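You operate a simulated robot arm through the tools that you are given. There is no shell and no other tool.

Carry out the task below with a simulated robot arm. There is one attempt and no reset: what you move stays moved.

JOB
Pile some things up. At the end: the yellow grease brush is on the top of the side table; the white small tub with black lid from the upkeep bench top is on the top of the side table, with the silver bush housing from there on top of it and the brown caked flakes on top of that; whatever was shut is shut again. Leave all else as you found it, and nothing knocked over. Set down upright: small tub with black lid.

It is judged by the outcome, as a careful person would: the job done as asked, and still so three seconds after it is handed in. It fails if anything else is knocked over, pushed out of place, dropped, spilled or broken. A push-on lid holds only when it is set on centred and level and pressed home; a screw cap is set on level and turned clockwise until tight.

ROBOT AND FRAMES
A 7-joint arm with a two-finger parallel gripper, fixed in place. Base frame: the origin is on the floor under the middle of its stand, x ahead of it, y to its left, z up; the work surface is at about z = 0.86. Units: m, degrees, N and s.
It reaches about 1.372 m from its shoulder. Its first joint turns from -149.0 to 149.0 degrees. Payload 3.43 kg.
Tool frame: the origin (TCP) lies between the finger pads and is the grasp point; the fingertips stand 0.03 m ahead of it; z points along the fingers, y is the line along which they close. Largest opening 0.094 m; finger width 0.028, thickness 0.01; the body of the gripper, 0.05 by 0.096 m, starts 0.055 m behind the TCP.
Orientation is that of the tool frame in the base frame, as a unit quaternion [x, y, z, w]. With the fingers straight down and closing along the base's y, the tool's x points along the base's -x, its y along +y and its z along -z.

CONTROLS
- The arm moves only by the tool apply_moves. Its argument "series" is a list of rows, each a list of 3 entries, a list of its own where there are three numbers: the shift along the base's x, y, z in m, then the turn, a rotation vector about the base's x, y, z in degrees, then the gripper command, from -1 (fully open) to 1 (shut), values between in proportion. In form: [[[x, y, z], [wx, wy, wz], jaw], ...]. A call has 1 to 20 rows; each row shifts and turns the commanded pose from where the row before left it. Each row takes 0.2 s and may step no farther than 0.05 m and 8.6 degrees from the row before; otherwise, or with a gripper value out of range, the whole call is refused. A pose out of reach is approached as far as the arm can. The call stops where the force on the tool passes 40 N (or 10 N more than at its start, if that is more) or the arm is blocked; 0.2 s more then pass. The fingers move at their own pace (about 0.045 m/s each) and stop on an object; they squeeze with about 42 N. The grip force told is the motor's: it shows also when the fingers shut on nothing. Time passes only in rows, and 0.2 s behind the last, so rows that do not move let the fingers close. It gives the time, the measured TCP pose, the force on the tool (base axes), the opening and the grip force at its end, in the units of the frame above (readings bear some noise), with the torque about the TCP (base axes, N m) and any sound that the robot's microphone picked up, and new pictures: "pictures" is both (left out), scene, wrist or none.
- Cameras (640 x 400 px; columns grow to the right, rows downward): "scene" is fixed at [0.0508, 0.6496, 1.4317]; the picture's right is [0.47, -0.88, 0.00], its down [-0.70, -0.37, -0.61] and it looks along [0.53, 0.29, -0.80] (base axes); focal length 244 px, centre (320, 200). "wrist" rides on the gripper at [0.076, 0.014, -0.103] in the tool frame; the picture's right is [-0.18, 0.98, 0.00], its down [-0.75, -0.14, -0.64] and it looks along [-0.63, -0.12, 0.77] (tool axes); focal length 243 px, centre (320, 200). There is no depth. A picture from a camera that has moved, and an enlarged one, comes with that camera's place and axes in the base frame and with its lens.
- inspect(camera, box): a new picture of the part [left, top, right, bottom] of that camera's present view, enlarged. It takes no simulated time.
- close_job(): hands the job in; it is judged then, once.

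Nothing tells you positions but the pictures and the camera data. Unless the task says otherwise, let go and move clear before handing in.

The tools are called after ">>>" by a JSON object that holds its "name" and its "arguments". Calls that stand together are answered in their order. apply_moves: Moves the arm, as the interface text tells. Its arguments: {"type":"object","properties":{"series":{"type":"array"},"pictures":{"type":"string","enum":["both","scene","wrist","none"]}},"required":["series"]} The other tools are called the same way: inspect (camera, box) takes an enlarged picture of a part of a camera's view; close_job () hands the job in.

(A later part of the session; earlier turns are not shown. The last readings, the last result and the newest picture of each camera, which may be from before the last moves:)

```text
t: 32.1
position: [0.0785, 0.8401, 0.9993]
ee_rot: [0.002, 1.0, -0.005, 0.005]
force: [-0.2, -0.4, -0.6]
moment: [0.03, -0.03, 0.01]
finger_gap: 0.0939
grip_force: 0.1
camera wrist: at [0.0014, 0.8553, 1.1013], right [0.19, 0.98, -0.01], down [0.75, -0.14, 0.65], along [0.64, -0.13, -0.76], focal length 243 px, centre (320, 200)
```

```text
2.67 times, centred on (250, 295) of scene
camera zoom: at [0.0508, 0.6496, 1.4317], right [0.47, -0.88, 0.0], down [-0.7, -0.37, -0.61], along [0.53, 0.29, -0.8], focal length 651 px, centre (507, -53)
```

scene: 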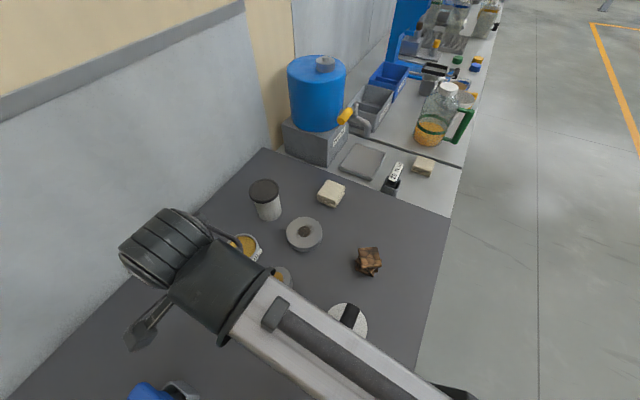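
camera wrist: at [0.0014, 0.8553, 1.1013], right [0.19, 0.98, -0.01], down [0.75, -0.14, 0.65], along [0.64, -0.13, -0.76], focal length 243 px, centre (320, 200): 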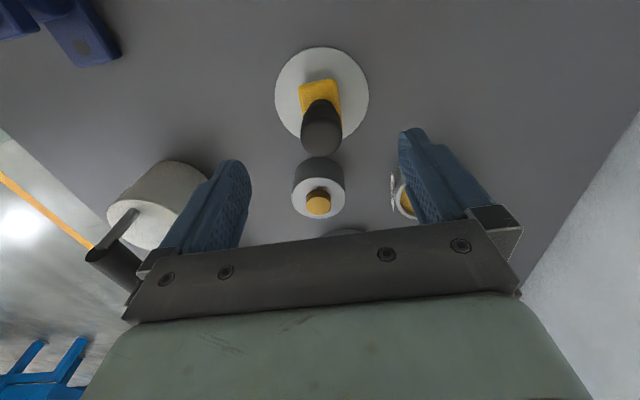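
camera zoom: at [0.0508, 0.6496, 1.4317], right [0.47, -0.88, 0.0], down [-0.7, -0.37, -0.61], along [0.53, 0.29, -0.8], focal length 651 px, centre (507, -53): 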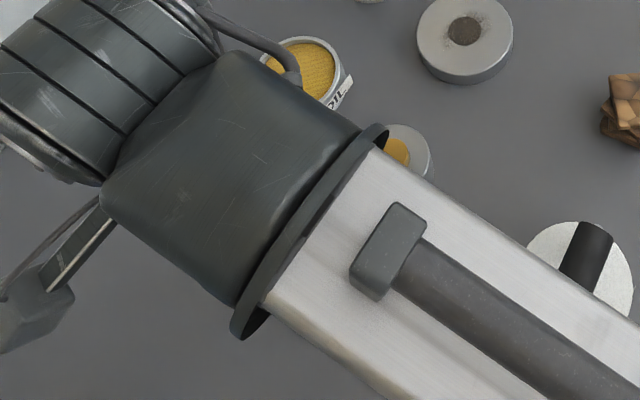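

The handle top is centred under the gripper at about (0.077, 0.840). I lower onto the handle and close.

>>> {"name": "apply_moves", "arguments": {"series": [[[-0.001, 0, -0.025], [0, 0, 0], -1], [[0, 0, -0.025], [0, 0, 0], -1], [[0, 0, -0.022], [0, 0, 0], -1], [[0, 0, 0], [0, 0, 0], 1], [[0, 0, 0], [0, 0, 0], 1], [[0, 0, 0], [0, 0, 0], 1], [[0, 0, 0], [0, 0, 0], 1], [[0, 0, 0], [0, 0, 0], 1]], "pictures": "wrist"}}

```text
t: 34.0
position: [0.0784, 0.8402, 0.9275]
ee_rot: [0.0, 1.0, -0.006, 0.004]
force: [0.0, 1.2, 0.7]
moment: [0.02, -0.03, -0.01]
finger_gap: 0.0302
grip_force: 38.1
camera wrist: at [0.0003, 0.855, 1.0299], right [0.19, 0.98, -0.01], down [0.75, -0.14, 0.65], along [0.64, -0.13, -0.76], focal length 243 px, centre (320, 200)
```

wrist: 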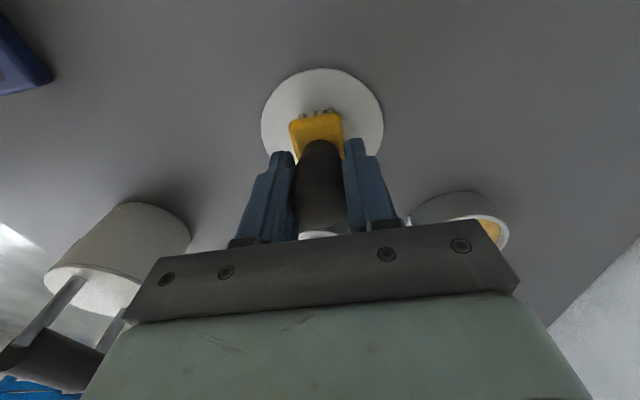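

Gripped at 0.030 m opening. I lift gently and check the saucer stays put.

>>> {"name": "apply_moves", "arguments": {"series": [[[0, 0, 0.01], [0, 0, 0], 1], [[0, 0, 0.015], [0, 0, 0], 1], [[0, 0, 0.025], [0, 0, 0], 1], [[0, 0, 0.04], [0, 0, 0], 1], [[0, 0, 0.04], [0, 0, 0], 1]]}}

>>> {"name": "inspect", "arguments": {"camera": "wrist", "box": [200, 0, 440, 230]}}

```text
t: 35.1
position: [0.0776, 0.8402, 1.0573]
ee_rot: [0.001, 1.0, -0.005, 0.004]
force: [0.2, 0.6, -0.7]
moment: [0.02, 0.0, -0.01]
finger_gap: 0.0301
grip_force: 41.7
camera wrist: at [0.0, 0.8544, 1.1599], right [0.19, 0.98, -0.01], down [0.75, -0.14, 0.65], along [0.64, -0.13, -0.76], focal length 243 px, centre (320, 200)
```

scene: 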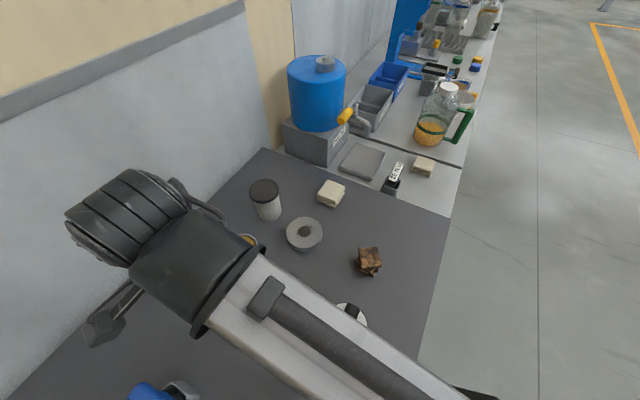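
wrist: 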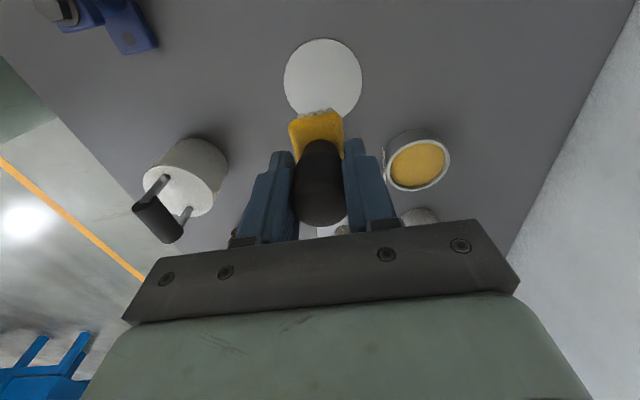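

```text
1.74 times, centred on (320, 115) of wrist
camera zoom: at [0.0, 0.8544, 1.1599], right [0.19, 0.98, -0.01], down [0.75, -0.14, 0.65], along [0.64, -0.13, -0.76], focal length 422 px, centre (320, 348)
```

zoom: 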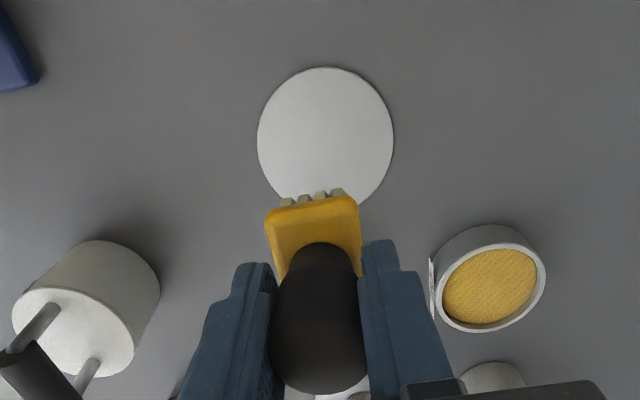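

The brush is held and the saucer stayed. I carry it over the bench to the free right-front area of the side table, at about (0.715, 0.54).

>>> {"name": "apply_moves", "arguments": {"series": [[[0.042, -0.02, 0], [0, 0, 0], 1], [[0.042, -0.02, 0], [0, 0, 0], 1], [[0.042, -0.02, 0], [0, 0, 0], 1], [[0.042, -0.02, 0], [0, 0, 0], 1], [[0.042, -0.02, 0], [0, 0, 0], 1], [[0.042, -0.02, 0], [0, 0, 0], 1], [[0.042, -0.02, 0], [0, 0, 0], 1], [[0.042, -0.02, 0], [0, 0, 0], 1], [[0.042, -0.02, 0], [0, 0, 0], 1], [[0.042, -0.02, 0], [0, 0, 0], 1], [[0.042, -0.02, 0], [0, 0, 0], 1], [[0.042, -0.02, 0], [0, 0, 0], 1], [[0.042, -0.02, 0], [0, 0, 0], 1], [[0.042, -0.02, 0], [0, 0, 0], 1], [[0.042, -0.02, 0], [0, 0, 0], 1]]}}

>>> {"name": "inspect", "arguments": {"camera": "wrist", "box": [160, 0, 520, 230]}}

>>> {"name": "inspect", "arguments": {"camera": "scene", "box": [330, 100, 510, 240]}}

```text
t: 38.4
position: [0.7095, 0.5393, 1.0572]
ee_rot: [0.001, 1.0, -0.005, 0.004]
force: [-0.5, 0.6, -0.4]
moment: [0.0, 0.02, 0.02]
finger_gap: 0.0299
grip_force: 41.6
camera wrist: at [0.6313, 0.5544, 1.1594], right [0.19, 0.98, -0.01], down [0.75, -0.14, 0.65], along [0.64, -0.13, -0.76], focal length 243 px, centre (320, 200)
```

scene: 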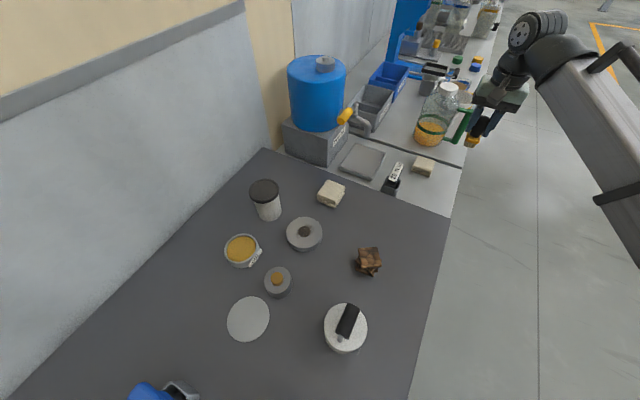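
wrist: 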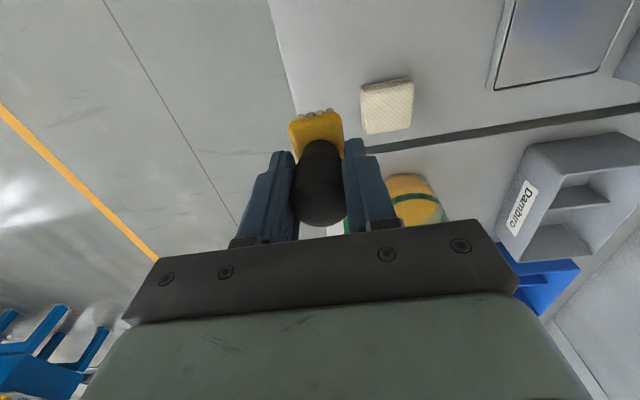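

```text
1.74 times, centred on (340, 115) of wrist
camera zoom: at [0.6313, 0.5544, 1.1594], right [0.19, 0.98, -0.01], down [0.75, -0.14, 0.65], along [0.64, -0.13, -0.76], focal length 422 px, centre (285, 348)
```

zoom: 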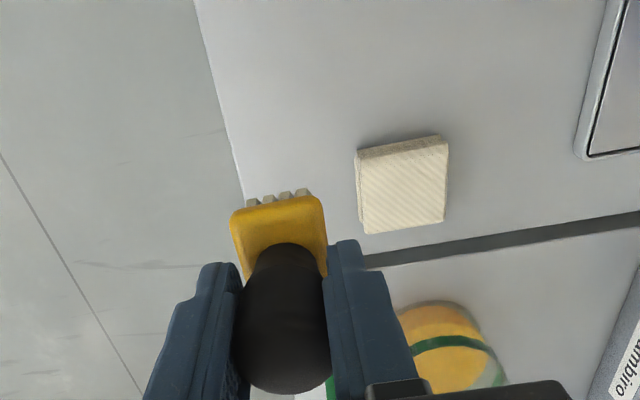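

```text
2.86 times, centred on (420, 170) of scene
camera zoom: at [0.0508, 0.6496, 1.4317], right [0.47, -0.88, 0.0], down [-0.7, -0.37, -0.61], along [0.53, 0.29, -0.8], focal length 698 px, centre (34, 286)
```

zoom: 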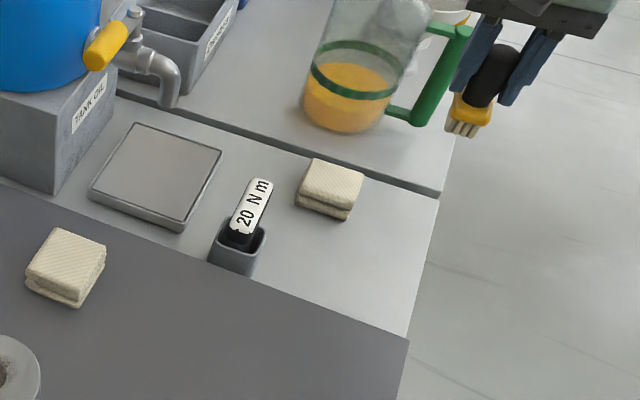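

The side table's edge is at y≈0.49 and the brush hangs over clear table at (0.71, 0.54). I lower it in large steps first, then gently.

>>> {"name": "apply_moves", "arguments": {"series": [[[0, 0.003, -0.035], [0, 0, 0], 1], [[0, 0, -0.035], [0, 0, 0], 1], [[0, 0, -0.035], [0, 0, 0], 1], [[0, 0, -0.035], [0, 0, 0], 1], [[0, 0, -0.03], [0, 0, 0], 1]]}}

>>> {"name": "inspect", "arguments": {"camera": "scene", "box": [360, 80, 520, 220]}}

>>> {"name": "inspect", "arguments": {"camera": "wrist", "box": [160, 0, 520, 230]}}

```text
t: 39.5
position: [0.7075, 0.5402, 0.8869]
ee_rot: [0.001, 1.0, -0.006, 0.005]
force: [-0.3, 0.1, -0.9]
moment: [-0.01, 0.0, 0.02]
finger_gap: 0.03
grip_force: 42.2
camera wrist: at [0.6302, 0.5574, 0.9899], right [0.19, 0.98, -0.01], down [0.75, -0.14, 0.65], along [0.64, -0.13, -0.76], focal length 243 px, centre (320, 200)
```

scene: 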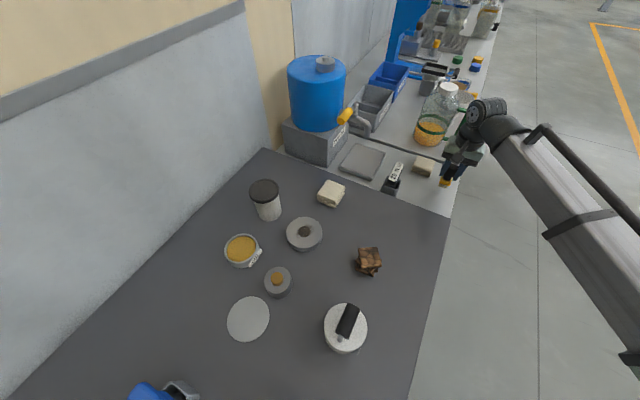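
wrist: 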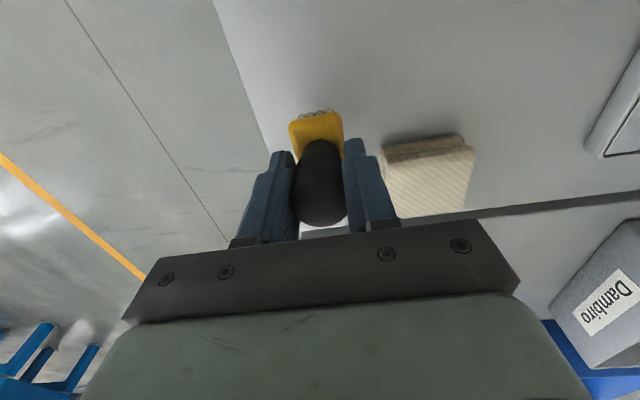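

```text
2.86 times, centred on (440, 150) of scene
camera zoom: at [0.0508, 0.6496, 1.4317], right [0.47, -0.88, 0.0], down [-0.7, -0.37, -0.61], along [0.53, 0.29, -0.8], focal length 698 px, centre (-23, 343)
```

zoom: 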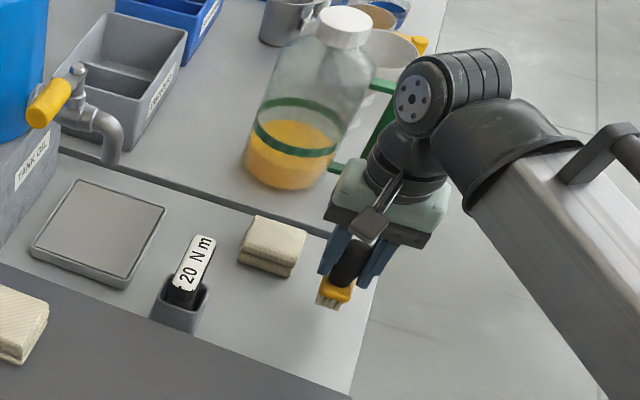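

```text
1.74 times, centred on (340, 115) of wrist
camera zoom: at [0.6302, 0.5574, 0.9899], right [0.19, 0.98, -0.01], down [0.75, -0.14, 0.65], along [0.64, -0.13, -0.76], focal length 422 px, centre (285, 348)
```

zoom: 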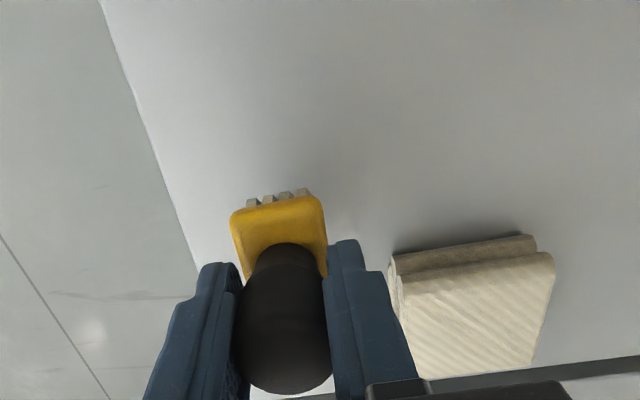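

Triangulating the table edge gives a table height of about 0.794 m. I lower slowly in small steps watching the force.

>>> {"name": "apply_moves", "arguments": {"series": [[[0, 0, -0.01], [0, 0, 0], 1], [[0, 0, -0.005], [0, 0, 0], 1], [[0, 0, -0.004], [0, 0, 0], 1], [[0, 0, -0.003], [0, 0, 0], 1]], "pictures": "none"}}

```text
t: 40.5
position: [0.707, 0.5432, 0.8667]
ee_rot: [0.001, 1.0, -0.006, 0.004]
force: [0.1, 0.6, 0.3]
moment: [0.0, 0.0, -0.03]
finger_gap: 0.0297
grip_force: 42.1
```

>>> {"name": "apply_moves", "arguments": {"series": [[[0, 0, -0.003], [0, 0, 0], 1], [[0, 0, -0.003], [0, 0, 0], 1]], "pictures": "none"}}

```text
t: 41.3
position: [0.7067, 0.543, 0.8634]
ee_rot: [0.002, 1.0, -0.004, 0.005]
force: [-0.9, -2.3, 13.5]
moment: [0.05, 0.43, 0.07]
finger_gap: 0.0298
grip_force: 42.0
stopped in row 2: the force on the tool passed its limit at 42 N (the readings are from after the stop); the commanded pose is now the measured one
```

The brush has touched down at TCP z≈0.863. I ease off slightly and open the fingers.

>>> {"name": "apply_moves", "arguments": {"series": [[[0, 0, 0.0005], [0, 0, 0], 1], [[0, 0, 0], [0, 0, 0], 0.1], [[0, 0, 0], [0, 0, 0], -0.2], [[0, 0, 0], [0, 0, 0], -0.2], [[0, 0, 0], [0, 0, 0], -0.2]]}}

>>> {"name": "inspect", "arguments": {"camera": "wrist", "box": [160, 0, 520, 230]}}

```text
t: 42.5
position: [0.7075, 0.5423, 0.8629]
ee_rot: [0.002, 1.0, -0.005, 0.006]
force: [0.4, -0.2, 1.1]
moment: [0.0, -0.04, 0.03]
finger_gap: 0.0563
grip_force: 0.0
camera wrist: at [0.6302, 0.5577, 0.9656], right [0.19, 0.98, -0.01], down [0.75, -0.14, 0.65], along [0.64, -0.13, -0.76], focal length 243 px, centre (320, 200)
```

scene: 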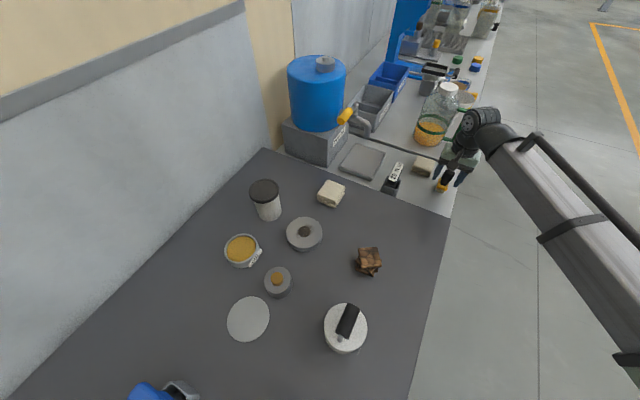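
wrist: 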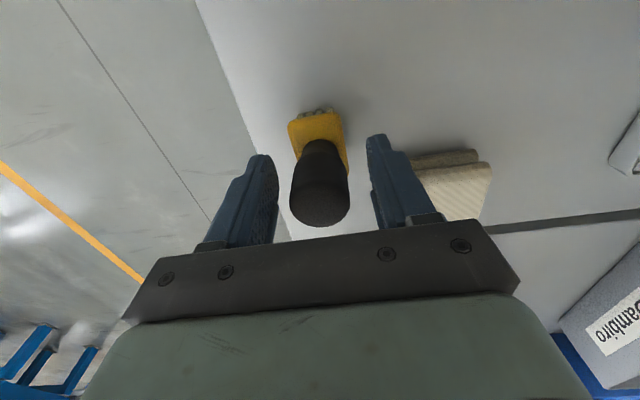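

```text
1.74 times, centred on (340, 115) of wrist
camera zoom: at [0.6302, 0.5577, 0.9656], right [0.19, 0.98, -0.01], down [0.75, -0.14, 0.65], along [0.64, -0.13, -0.76], focal length 422 px, centre (285, 348)
```

zoom: 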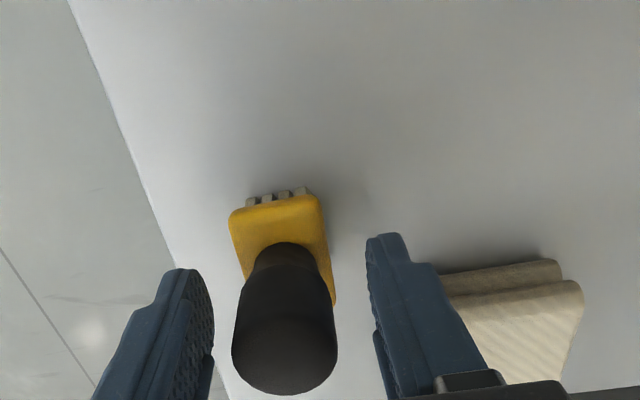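

The brush stands by itself on the side table. I lift straight up, then go to look at the tub with black lid.

>>> {"name": "apply_moves", "arguments": {"series": [[[0, 0, 0.03], [0, 0, 0], -0.2], [[0, 0, 0.04], [0, 0, 0], -0.2], [[0, 0, 0.05], [0, 0, 0], -0.5], [[0, 0, 0.05], [0, 0, 0], -1], [[0, 0, 0.05], [0, 0, 0], -1]]}}

>>> {"name": "inspect", "arguments": {"camera": "scene", "box": [360, 80, 520, 220]}}

```text
t: 43.7
position: [0.7068, 0.5429, 1.0851]
ee_rot: [0.002, 1.0, -0.004, 0.006]
force: [-0.3, -0.6, 0.1]
moment: [-0.04, 0.04, 0.0]
finger_gap: 0.0943
grip_force: 0.1
camera wrist: at [0.6292, 0.5581, 1.1859], right [0.19, 0.98, -0.01], down [0.75, -0.14, 0.65], along [0.64, -0.13, -0.76], focal length 243 px, centre (320, 200)
```

scene: 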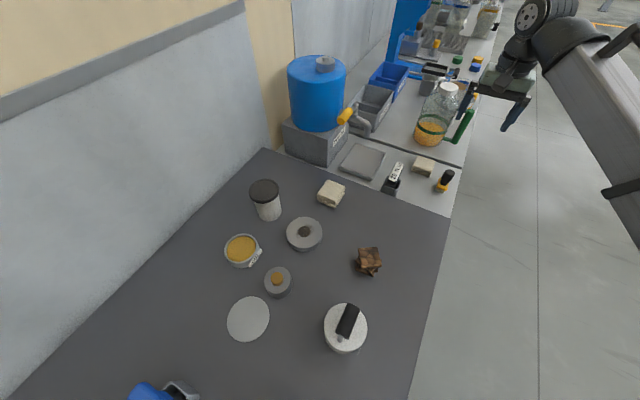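
wrist: 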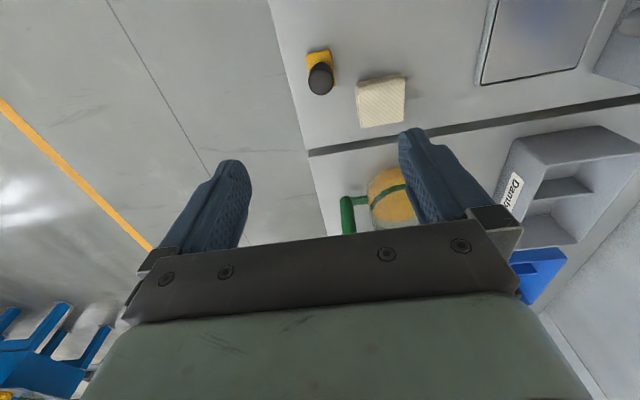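

```text
2.86 times, centred on (440, 150) of scene
camera zoom: at [0.0508, 0.6496, 1.4317], right [0.47, -0.88, 0.0], down [-0.7, -0.37, -0.61], along [0.53, 0.29, -0.8], focal length 698 px, centre (-23, 343)
```

zoom: 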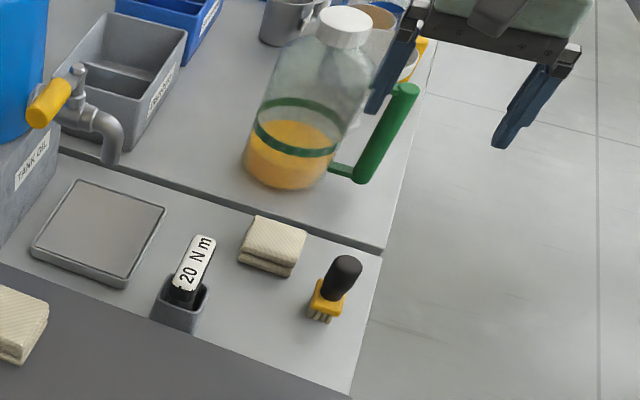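

The brush stands freely beside the rag. Now I move back over the bench toward the tub, stopping short of it to view it.

>>> {"name": "apply_moves", "arguments": {"series": [[[-0.0375, 0.028, 0], [0, 0, 0], -1], [[-0.0375, 0.028, 0], [0, 0, 0], -1], [[-0.0375, 0.028, 0], [0, 0, 0], -1], [[-0.0375, 0.028, 0], [0, 0, 0], -1], [[-0.0375, 0.028, 0], [0, 0, 0], -1], [[-0.0375, 0.028, 0], [0, 0, 0], -1], [[-0.0375, 0.028, 0], [0, 0, 0], -1], [[-0.0375, 0.028, 0], [0, 0, 0], -1], [[-0.0375, 0.028, 0], [0, 0, 0], -1], [[-0.0375, 0.028, 0], [0, 0, 0], -1], [[-0.0375, 0.03, 0], [0, 0, 0], -1], [[-0.0375, 0.03, 0], [0, 0, 0], -1], [[-0.0375, 0.03, 0], [0, 0, 0], -1]]}}

>>> {"name": "inspect", "arguments": {"camera": "wrist", "box": [200, 50, 440, 230]}}

```text
t: 46.5
position: [0.2214, 0.9134, 1.0823]
ee_rot: [0.002, 1.0, -0.004, 0.007]
force: [0.6, 0.3, 0.4]
moment: [-0.01, -0.02, 0.03]
finger_gap: 0.0939
grip_force: 0.0
camera wrist: at [0.1431, 0.9287, 1.1843], right [0.19, 0.98, -0.01], down [0.75, -0.14, 0.65], along [0.64, -0.13, -0.76], focal length 243 px, centre (320, 200)
```

scene: 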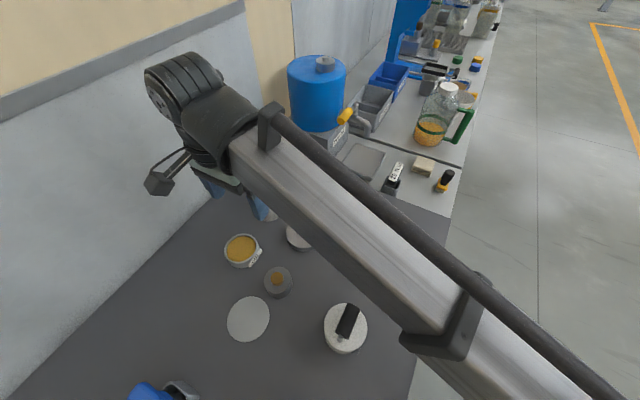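
wrist: 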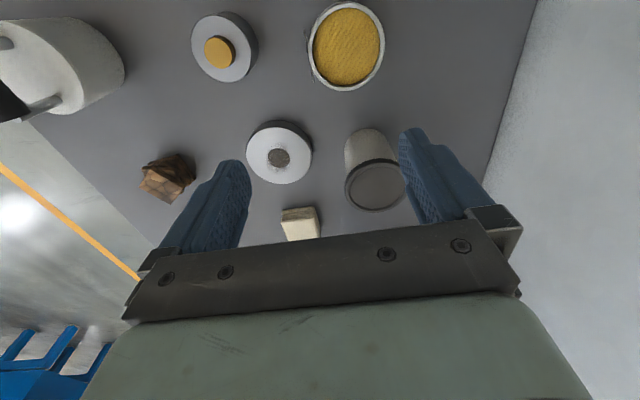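

```text
2.22 times, centred on (320, 140) of wrist
camera zoom: at [0.1431, 0.9287, 1.1843], right [0.19, 0.98, -0.01], down [0.75, -0.14, 0.65], along [0.64, -0.13, -0.76], focal length 539 px, centre (320, 333)
```

zoom: 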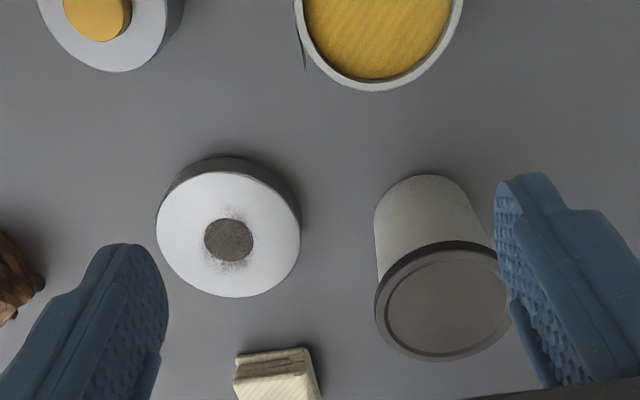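

Lid top centre comes out near (0.317, 0.955, 0.97), lid about 0.067 m wide on a slightly narrower body. To avoid lifting by the push-on lid, I will grip the body below it with the fingers tilted about 35°, so I back off toward the robot, yaw 90° and tilt.

>>> {"name": "apply_moves", "arguments": {"series": [[[0.016, -0.02, 0.002], [0, 0, 8.2], -1], [[0.016, -0.02, 0.002], [0, 0, 8.2], -1], [[0.016, -0.02, 0.002], [0, 0, 8.2], -1], [[0.016, -0.02, 0.002], [0, 0, 8.2], -1], [[0.016, -0.01, 0], [0, 0, 8.2], -1], [[0.016, 0, 0], [0, 0, 8.2], -1], [[0, 0, 0], [0, 0, 8.2], -1], [[0, 0, 0], [0, 0, 8.2], -1], [[0, 0, 0], [0, 0, 8.2], -1], [[0, 0, 0], [0, 0, 8.2], -1], [[0, 0, 0], [0, 0, 8.0], -1]]}}

```text
t: 48.9
position: [0.3161, 0.8221, 1.0917]
ee_rot: [0.707, -0.707, -0.001, -0.007]
force: [-0.1, 0.4, -0.2]
moment: [-0.01, -0.02, 0.03]
finger_gap: 0.0939
grip_force: 0.1
camera wrist: at [0.3009, 0.7453, 1.1933], right [-0.98, 0.18, -0.01], down [0.14, 0.75, 0.65], along [0.13, 0.64, -0.76], focal length 243 px, centre (320, 200)
```

scene: 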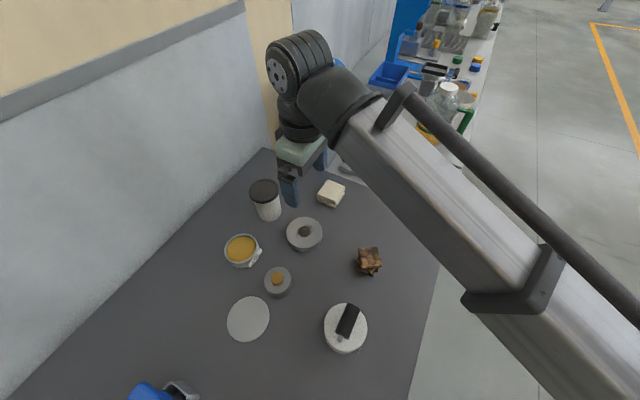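
wrist: 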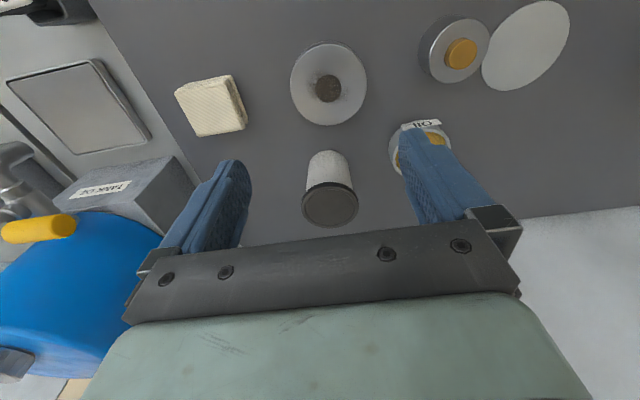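

With three rays I now place the tub axis at about (0.328, 0.960) and its lid top at z≈0.955. I tilt the tool 40° so that the fingers point outward and down toward the tub.

>>> {"name": "apply_moves", "arguments": {"series": [[[0.002, 0, 0], [8, 0, 0], -1], [[0.002, 0, 0], [8, 0, 0], -1], [[0.002, 0, 0], [8, 0, 0], -1], [[0.002, 0, 0], [8, 0, 0], -1], [[0.004, 0, 0], [8, 0, 0], -1]]}}

```text
t: 50.1
position: [0.3278, 0.8226, 1.0921]
ee_rot: [-0.661, 0.665, 0.244, 0.249]
force: [0.0, 0.5, -0.1]
moment: [0.01, -0.02, 0.01]
finger_gap: 0.0939
grip_force: 0.0
camera wrist: at [0.3124, 0.6977, 1.1201], right [-0.98, 0.15, 0.12], down [0.14, 0.15, 0.98], along [0.13, 0.98, -0.17], focal length 243 px, centre (320, 200)
```

scene: 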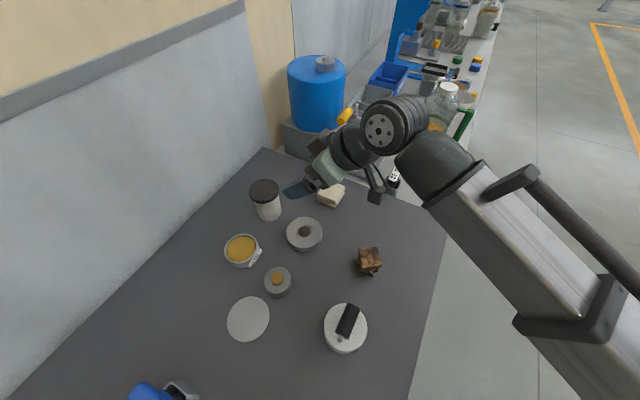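
wrist: 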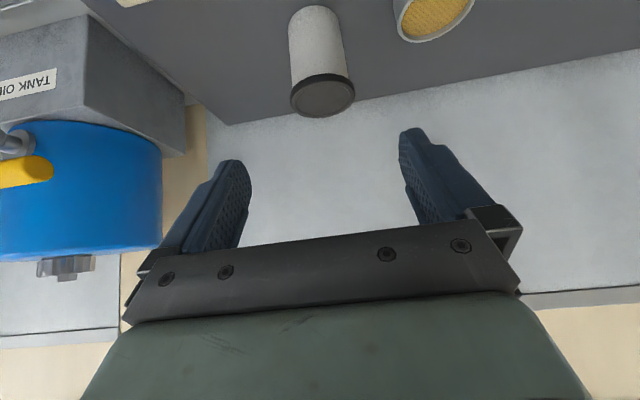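

The tilted gripper now faces the tub. I move to the pre-grasp point about 0.12 m back along the finger direction.

>>> {"name": "apply_moves", "arguments": {"series": [[[0, 0.02, -0.03], [0, 0, 0], -1], [[0, 0.02, -0.03], [0, 0, 0], -1], [[0, 0.02, -0.03], [0, 0, 0], -1]]}}

>>> {"name": "inspect", "arguments": {"camera": "scene", "box": [200, 140, 400, 270]}}

```text
t: 50.9
position: [0.3295, 0.8824, 1.0022]
ee_rot: [-0.661, 0.665, 0.243, 0.248]
force: [-1.3, -0.2, -0.2]
moment: [0.03, 0.01, 0.01]
finger_gap: 0.0942
grip_force: 0.1
camera wrist: at [0.3127, 0.7585, 1.0303], right [-0.98, 0.15, 0.12], down [0.14, 0.15, 0.98], along [0.13, 0.98, -0.17], focal length 243 px, centre (320, 200)
```

scene: 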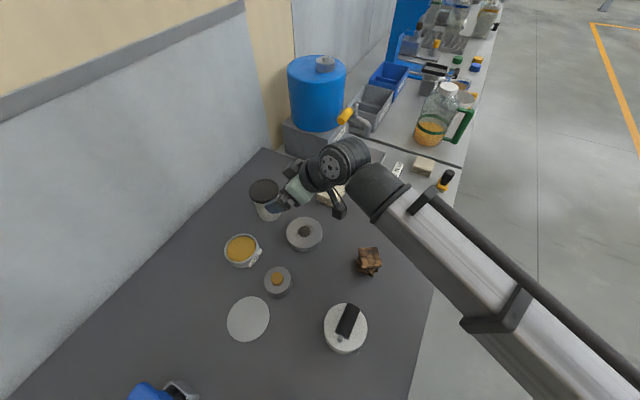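
wrist: 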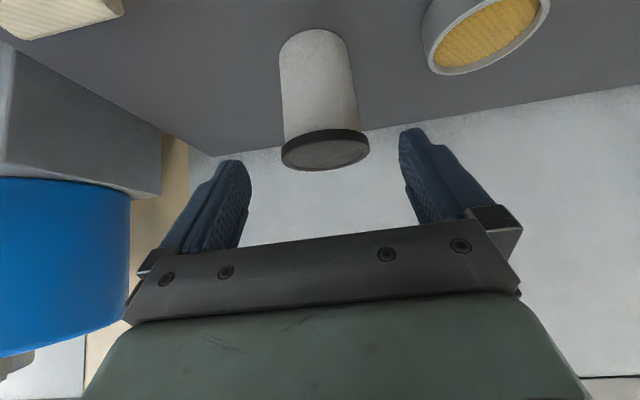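

```text
3.08 times, centred on (300, 205) of scene
camera zoom: at [0.0508, 0.6496, 1.4317], right [0.47, -0.88, 0.0], down [-0.7, -0.37, -0.61], along [0.53, 0.29, -0.8], focal length 751 px, centre (382, 185)
```

zoom: 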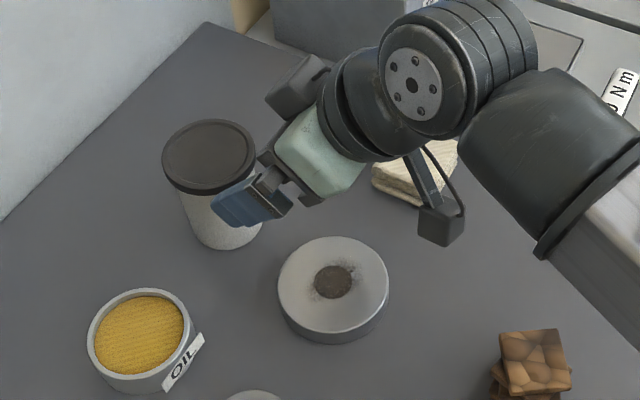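

The tub sits centrally between the fingers. I advance along the finger direction to straddle the body below the lid.

>>> {"name": "apply_moves", "arguments": {"series": [[[0, 0.0155, -0.0194], [0, 0, 0], -1], [[0, 0.0155, -0.0194], [0, 0, 0], -1], [[0, 0.0155, -0.0194], [0, 0, 0], -1]]}}

>>> {"name": "inspect", "arguments": {"camera": "scene", "box": [200, 140, 400, 270]}}

```text
t: 51.7
position: [0.3276, 0.93, 0.9439]
ee_rot: [-0.661, 0.665, 0.243, 0.247]
force: [0.6, 0.3, 0.2]
moment: [0.01, 0.02, -0.01]
finger_gap: 0.094
grip_force: 0.0
camera wrist: at [0.313, 0.8056, 0.9719], right [-0.98, 0.15, 0.12], down [0.14, 0.15, 0.98], along [0.13, 0.98, -0.17], focal length 243 px, centre (320, 200)
```

scene: 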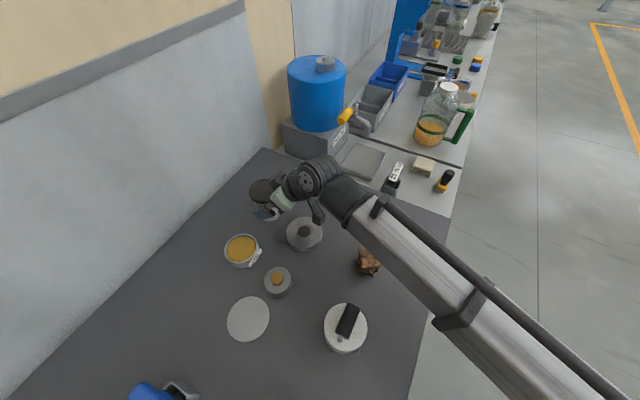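
wrist: 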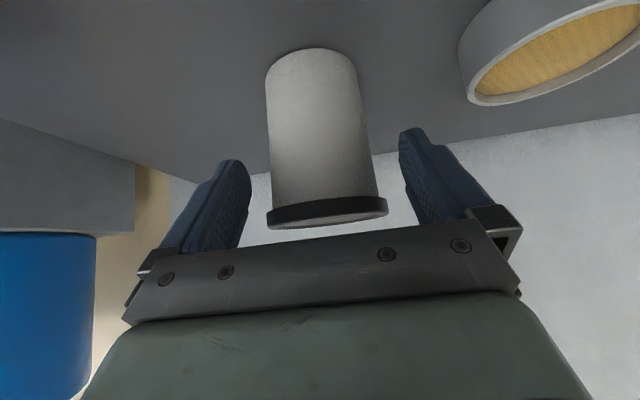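

```text
3.08 times, centred on (300, 205) of scene
camera zoom: at [0.0508, 0.6496, 1.4317], right [0.47, -0.88, 0.0], down [-0.7, -0.37, -0.61], along [0.53, 0.29, -0.8], focal length 751 px, centre (382, 185)
```

zoom: 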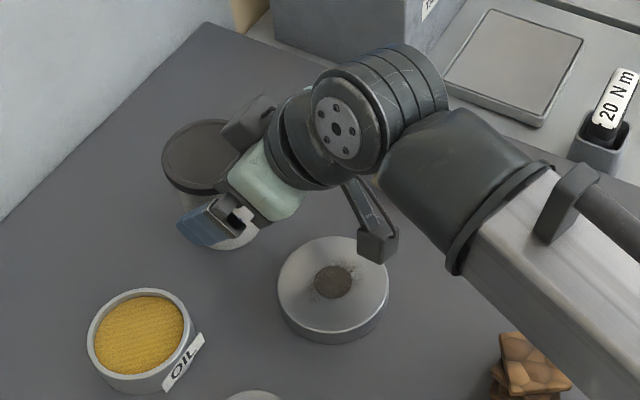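

The palm would touch the lid if I went the full distance, so I stop the TCP slightly short of the tub axis at about (0.328, 0.945, 0.915), then close on the body.

>>> {"name": "apply_moves", "arguments": {"series": [[[0.0005, 0.008, -0.015], [0, 0, 0], -1], [[0, 0.007, -0.014], [0, 0, 0], -1]]}}

>>> {"name": "inspect", "arguments": {"camera": "scene", "box": [200, 140, 400, 270]}}

>>> {"name": "inspect", "arguments": {"camera": "wrist", "box": [160, 40, 480, 250]}}

```text
t: 52.3
position: [0.3284, 0.9441, 0.9137]
ee_rot: [-0.662, 0.665, 0.243, 0.247]
force: [0.4, 0.1, 0.6]
moment: [-0.02, 0.01, 0.02]
finger_gap: 0.0937
grip_force: 0.1
camera wrist: at [0.313, 0.8201, 0.9429], right [-0.98, 0.15, 0.12], down [0.14, 0.15, 0.98], along [0.13, 0.98, -0.17], focal length 243 px, centre (320, 200)
```

scene: 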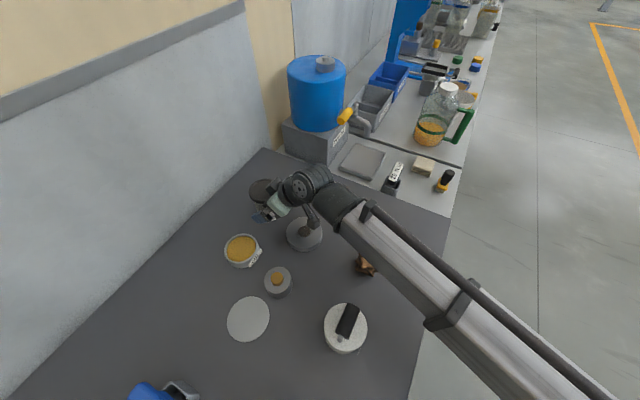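
wrist: 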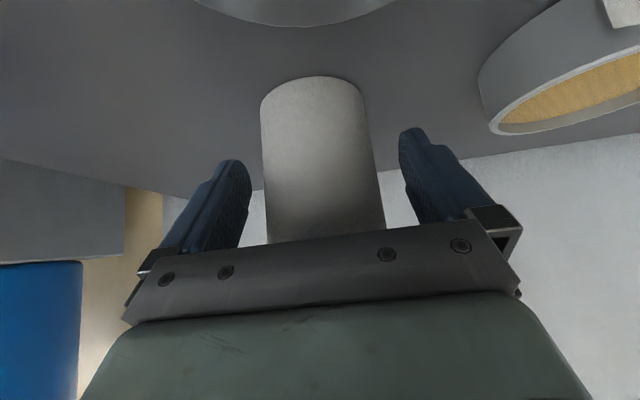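

```text
3.08 times, centred on (300, 205) of scene
camera zoom: at [0.0508, 0.6496, 1.4317], right [0.47, -0.88, 0.0], down [-0.7, -0.37, -0.61], along [0.53, 0.29, -0.8], focal length 751 px, centre (382, 185)
```

zoom: 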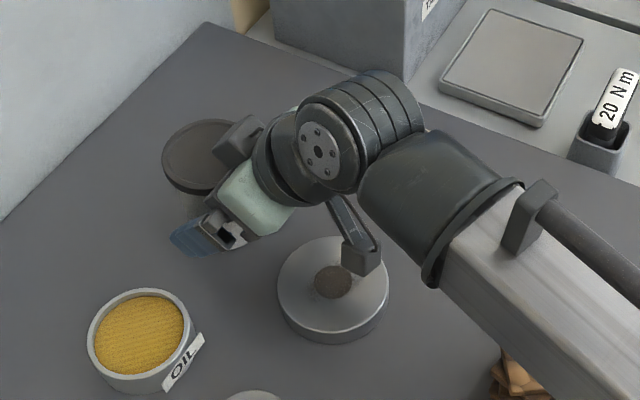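

```text
1.90 times, centred on (320, 145) of wrist
camera zoom: at [0.313, 0.8201, 0.9429], right [-0.98, 0.15, 0.12], down [0.14, 0.15, 0.98], along [0.13, 0.98, -0.17], focal length 462 px, centre (320, 305)
```

zoom: 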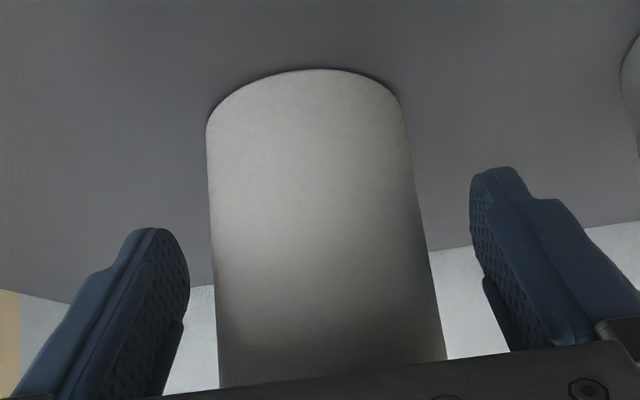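

The tub body is between the fingers with the lid clear above. I close the gripper.

>>> {"name": "apply_moves", "arguments": {"series": [[[0, 0, 0], [0, 0, 0], 0], [[0, 0, 0], [0, 0, 0], 0.3], [[0, 0, 0], [0, 0, 0], 1], [[0, 0, 0], [0, 0, 0], 1], [[0, 0, 0], [0, 0, 0], 1]], "pictures": "wrist"}}

```text
t: 53.5
position: [0.3288, 0.9451, 0.9148]
ee_rot: [-0.662, 0.665, 0.243, 0.247]
force: [0.5, -0.1, 0.3]
moment: [0.04, -0.03, -0.01]
finger_gap: 0.0697
grip_force: 41.9
camera wrist: at [0.3129, 0.8201, 0.9431], right [-0.98, 0.15, 0.12], down [0.14, 0.15, 0.98], along [0.13, 0.98, -0.17], focal length 243 px, centre (320, 200)
```

wrist: 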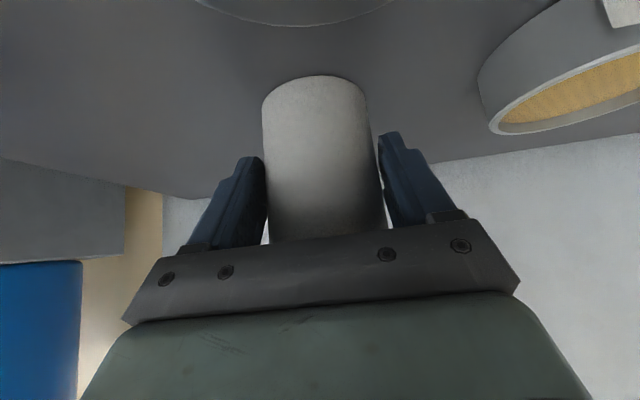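

Gripped at 0.070 m. I lift slowly straight up.

>>> {"name": "apply_moves", "arguments": {"series": [[[0, 0, 0.005], [0, 0, 0], 1], [[0, 0, 0.01], [0, 0, 0], 1], [[0, 0, 0.02], [0, 0, 0], 1], [[0, 0, 0.03], [0, 0, 0], 1]]}}

>>> {"name": "inspect", "arguments": {"camera": "scene", "box": [200, 140, 400, 270]}}

```text
t: 54.5
position: [0.3291, 0.9431, 0.9785]
ee_rot: [-0.661, 0.665, 0.244, 0.248]
force: [-0.8, 0.5, -2.4]
moment: [-0.03, -0.01, -0.02]
finger_gap: 0.0698
grip_force: 42.2
camera wrist: at [0.3129, 0.8196, 1.0071], right [-0.98, 0.15, 0.12], down [0.14, 0.15, 0.98], along [0.13, 0.98, -0.17], focal length 243 px, centre (320, 200)
```

scene: 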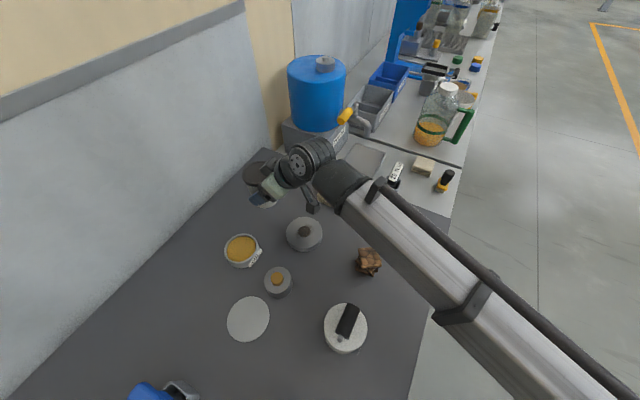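
wrist: 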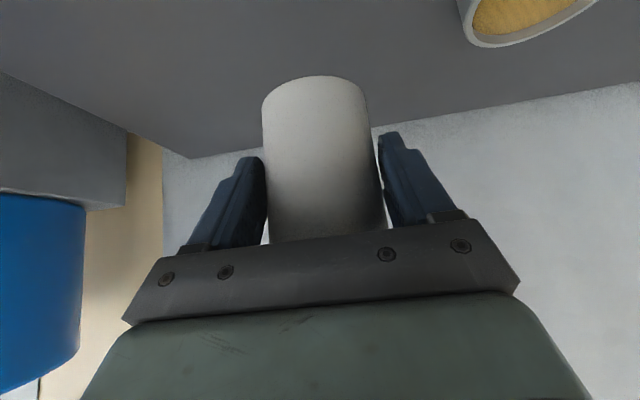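

```text
3.08 times, centred on (300, 205) of scene
camera zoom: at [0.0508, 0.6496, 1.4317], right [0.47, -0.88, 0.0], down [-0.7, -0.37, -0.61], along [0.53, 0.29, -0.8], focal length 751 px, centre (382, 185)
```

zoom: 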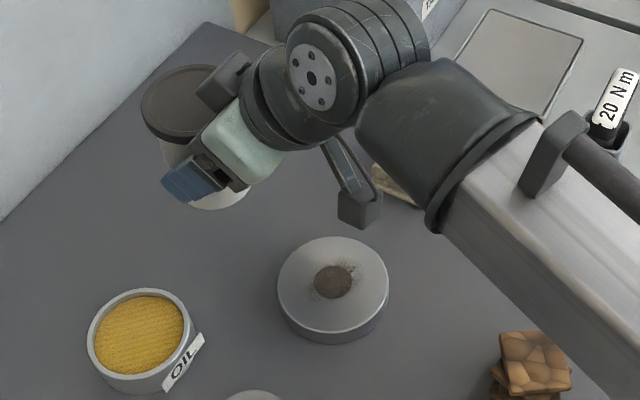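

The tub (with lid) is held, about 0.25 kg. I carry it over toward the side table, keeping it upright.

>>> {"name": "apply_moves", "arguments": {"series": [[[0, -0.02, 0.03], [0, 0, 0], 1], [[0.02, -0.03, 0.02], [0, 0, 0], 1], [[0.027, -0.032, 0], [0, 0, 0], 1], [[0.027, -0.032, 0], [0, 0, 0], 1], [[0.027, -0.032, 0], [0, 0, 0], 1], [[0.027, -0.032, 0], [0, 0, 0], 1], [[0.027, -0.032, 0], [0, 0, 0], 1]]}}

```text
t: 56.1
position: [0.4846, 0.7338, 1.0287]
ee_rot: [-0.662, 0.664, 0.244, 0.248]
force: [0.7, 0.4, -3.0]
moment: [-0.05, 0.0, -0.02]
finger_gap: 0.0698
grip_force: 41.6
camera wrist: at [0.468, 0.6097, 1.0576], right [-0.98, 0.15, 0.12], down [0.14, 0.15, 0.98], along [0.13, 0.98, -0.17], focal length 243 px, centre (320, 200)
```

scene: 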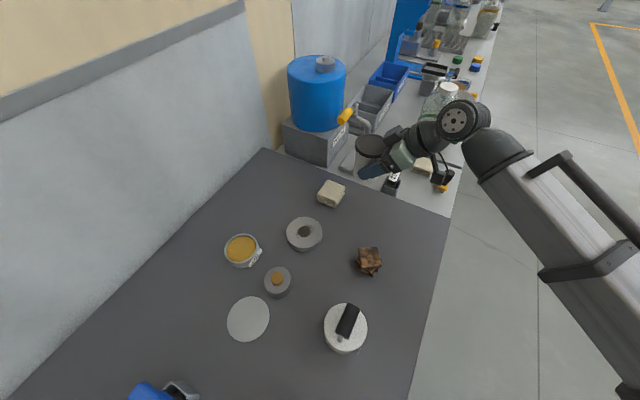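
wrist: 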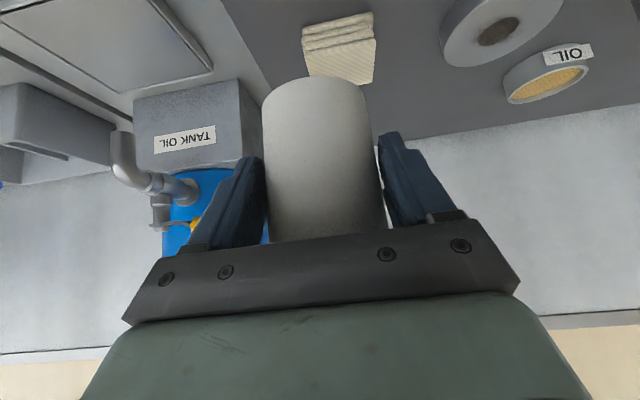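

The tub is still upright. To stay clear of the brush and bench corner, I will set it at about (0.622, 0.598) with the gripper yawed 15° more; I carry it above that spot.

>>> {"name": "apply_moves", "arguments": {"series": [[[0.0267, -0.0303, 0], [0, 0, -5], 1], [[0.0267, -0.0303, 0], [0, 0, -5], 1], [[0.0267, -0.0303, 0], [0, 0, -5], 1], [[0.0267, -0.0303, 0], [0, 0, 0], 1], [[0.0267, -0.0303, 0], [0, 0, 0], 1]]}}

>>> {"name": "inspect", "arguments": {"camera": "scene", "box": [320, 90, 520, 230]}}

```text
t: 57.3
position: [0.6154, 0.5829, 1.0295]
ee_rot: [-0.568, 0.746, 0.209, 0.278]
force: [-0.4, 0.9, -2.3]
moment: [-0.01, 0.03, 0.0]
finger_gap: 0.0699
grip_force: 42.3
camera wrist: at [0.5691, 0.467, 1.0575], right [-0.91, 0.4, 0.12], down [0.17, 0.11, 0.98], along [0.37, 0.91, -0.17], focal length 243 px, centre (320, 200)
```

scene: 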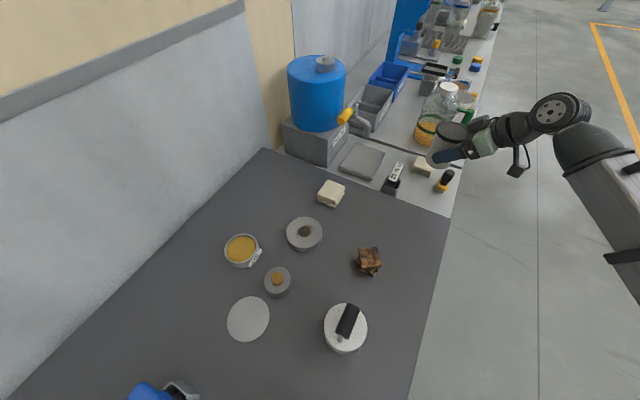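
wrist: 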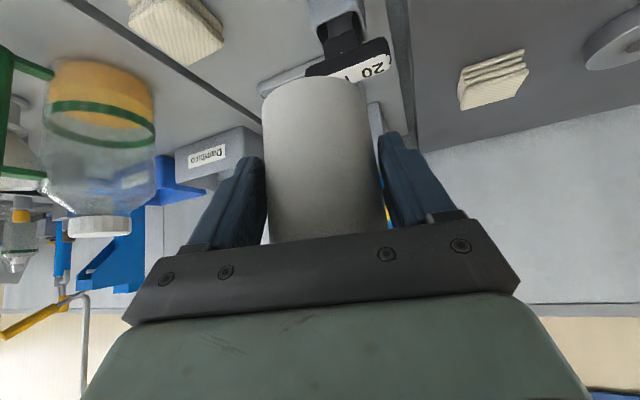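

```text
2.86 times, centred on (420, 160) of scene
camera zoom: at [0.0508, 0.6496, 1.4317], right [0.47, -0.88, 0.0], down [-0.7, -0.37, -0.61], along [0.53, 0.29, -0.8], focal length 698 px, centre (34, 314)
```

zoom: 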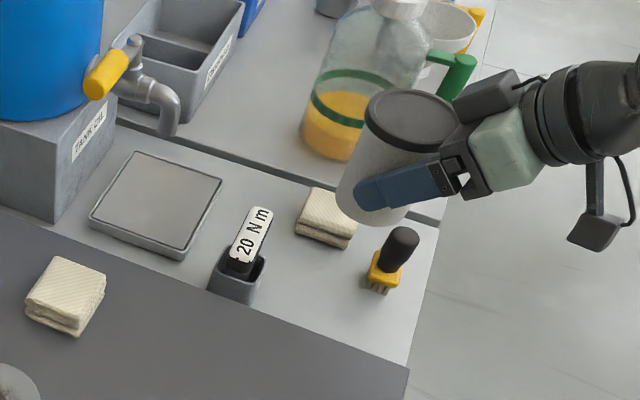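

The landing spot between the torque driver and the brush is clear. I lower the tub, fast first and then gently.

>>> {"name": "apply_moves", "arguments": {"series": [[[0.006, 0, -0.03], [0, 0, 0], 1], [[0.004, 0, -0.03], [0, 0, 0], 1], [[0, 0, -0.03], [0, 0, 0], 1], [[0, 0, -0.03], [0, 0, 0], 1], [[0, 0, -0.025], [0, 0, 0], 1]]}}

>>> {"name": "inspect", "arguments": {"camera": "scene", "box": [350, 110, 510, 230]}}

```text
t: 58.5
position: [0.6264, 0.5829, 0.8854]
ee_rot: [-0.568, 0.746, 0.208, 0.278]
force: [0.2, -0.7, -2.0]
moment: [-0.04, -0.02, 0.02]
finger_gap: 0.0697
grip_force: 41.8
camera wrist: at [0.5794, 0.4667, 0.9129], right [-0.91, 0.4, 0.12], down [0.17, 0.11, 0.98], along [0.38, 0.91, -0.17], focal length 243 px, centre (320, 200)
```

scene: 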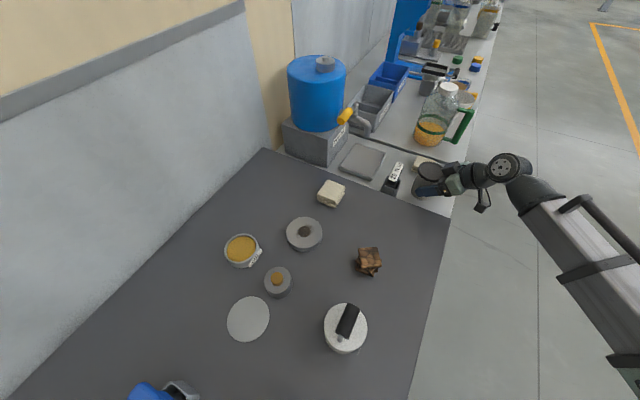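
wrist: 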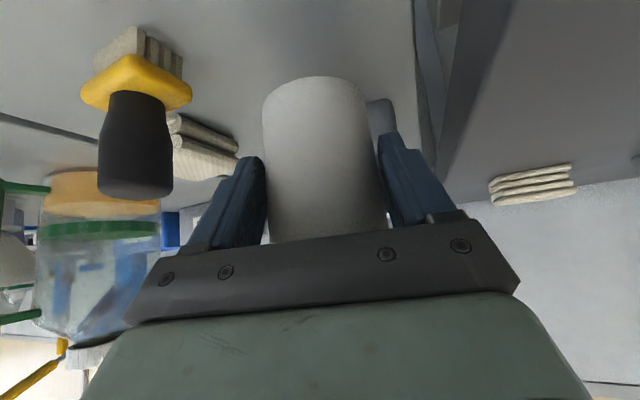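

```text
3.33 times, centred on (430, 170) of scene
camera zoom: at [0.0508, 0.6496, 1.4317], right [0.47, -0.88, 0.0], down [-0.7, -0.37, -0.61], along [0.53, 0.29, -0.8], focal length 814 px, centre (-47, 300)
```

zoom: 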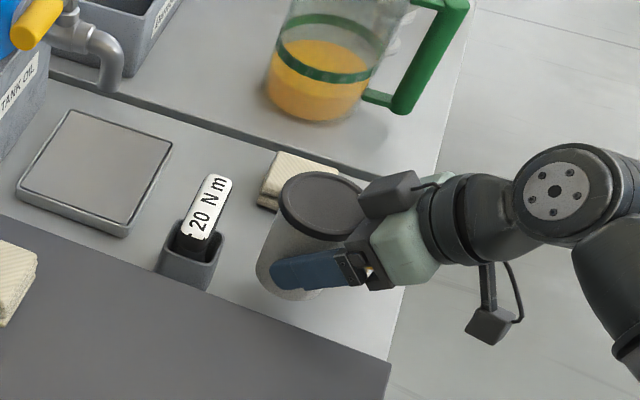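

All clear around; the brush is to the side. I continue slowly toward contact.

>>> {"name": "apply_moves", "arguments": {"series": [[[0, 0, -0.012], [0, 0, 0], 1], [[0, 0, -0.008], [0, 0, 0], 1], [[0, 0, -0.004], [0, 0, 0], 1]], "pictures": "none"}}

```text
t: 59.3
position: [0.6268, 0.5835, 0.8602]
ee_rot: [-0.568, 0.746, 0.208, 0.277]
force: [-0.8, -0.2, -2.4]
moment: [-0.05, 0.01, 0.04]
finger_gap: 0.0696
grip_force: 41.8
```

>>> {"name": "apply_moves", "arguments": {"series": [[[0, 0, -0.003], [0, 0, 0], 1], [[0, 0, -0.002], [0, 0, 0], 1]], "pictures": "none"}}

```text
t: 59.9
position: [0.6275, 0.583, 0.8557]
ee_rot: [-0.569, 0.745, 0.209, 0.278]
force: [-0.5, 0.1, -3.0]
moment: [-0.05, 0.0, 0.0]
finger_gap: 0.0698
grip_force: 41.9
```

>>> {"name": "apply_moves", "arguments": {"series": [[[0, 0, -0.002], [0, 0, 0], 1], [[0, 0, -0.0015], [0, 0, 0], 1]], "pictures": "none"}}

```text
t: 60.5
position: [0.6272, 0.5825, 0.8547]
ee_rot: [-0.567, 0.745, 0.21, 0.28]
force: [-2.4, -3.4, 29.1]
moment: [-0.12, 0.07, -0.08]
finger_gap: 0.0695
grip_force: 42.5
```

Touchdown at TCP z≈0.855. I ease off the pressing force, then open partly.

>>> {"name": "apply_moves", "arguments": {"series": [[[0, 0, 0.0015], [0, 0, 0], 1], [[0, 0, 0], [0, 0, 0], 1]], "pictures": "none"}}

```text
t: 61.1
position: [0.6266, 0.5821, 0.8555]
ee_rot: [-0.568, 0.745, 0.209, 0.279]
force: [-1.6, 1.5, 21.2]
moment: [0.9, -0.21, -0.06]
finger_gap: 0.0694
grip_force: 41.6
```

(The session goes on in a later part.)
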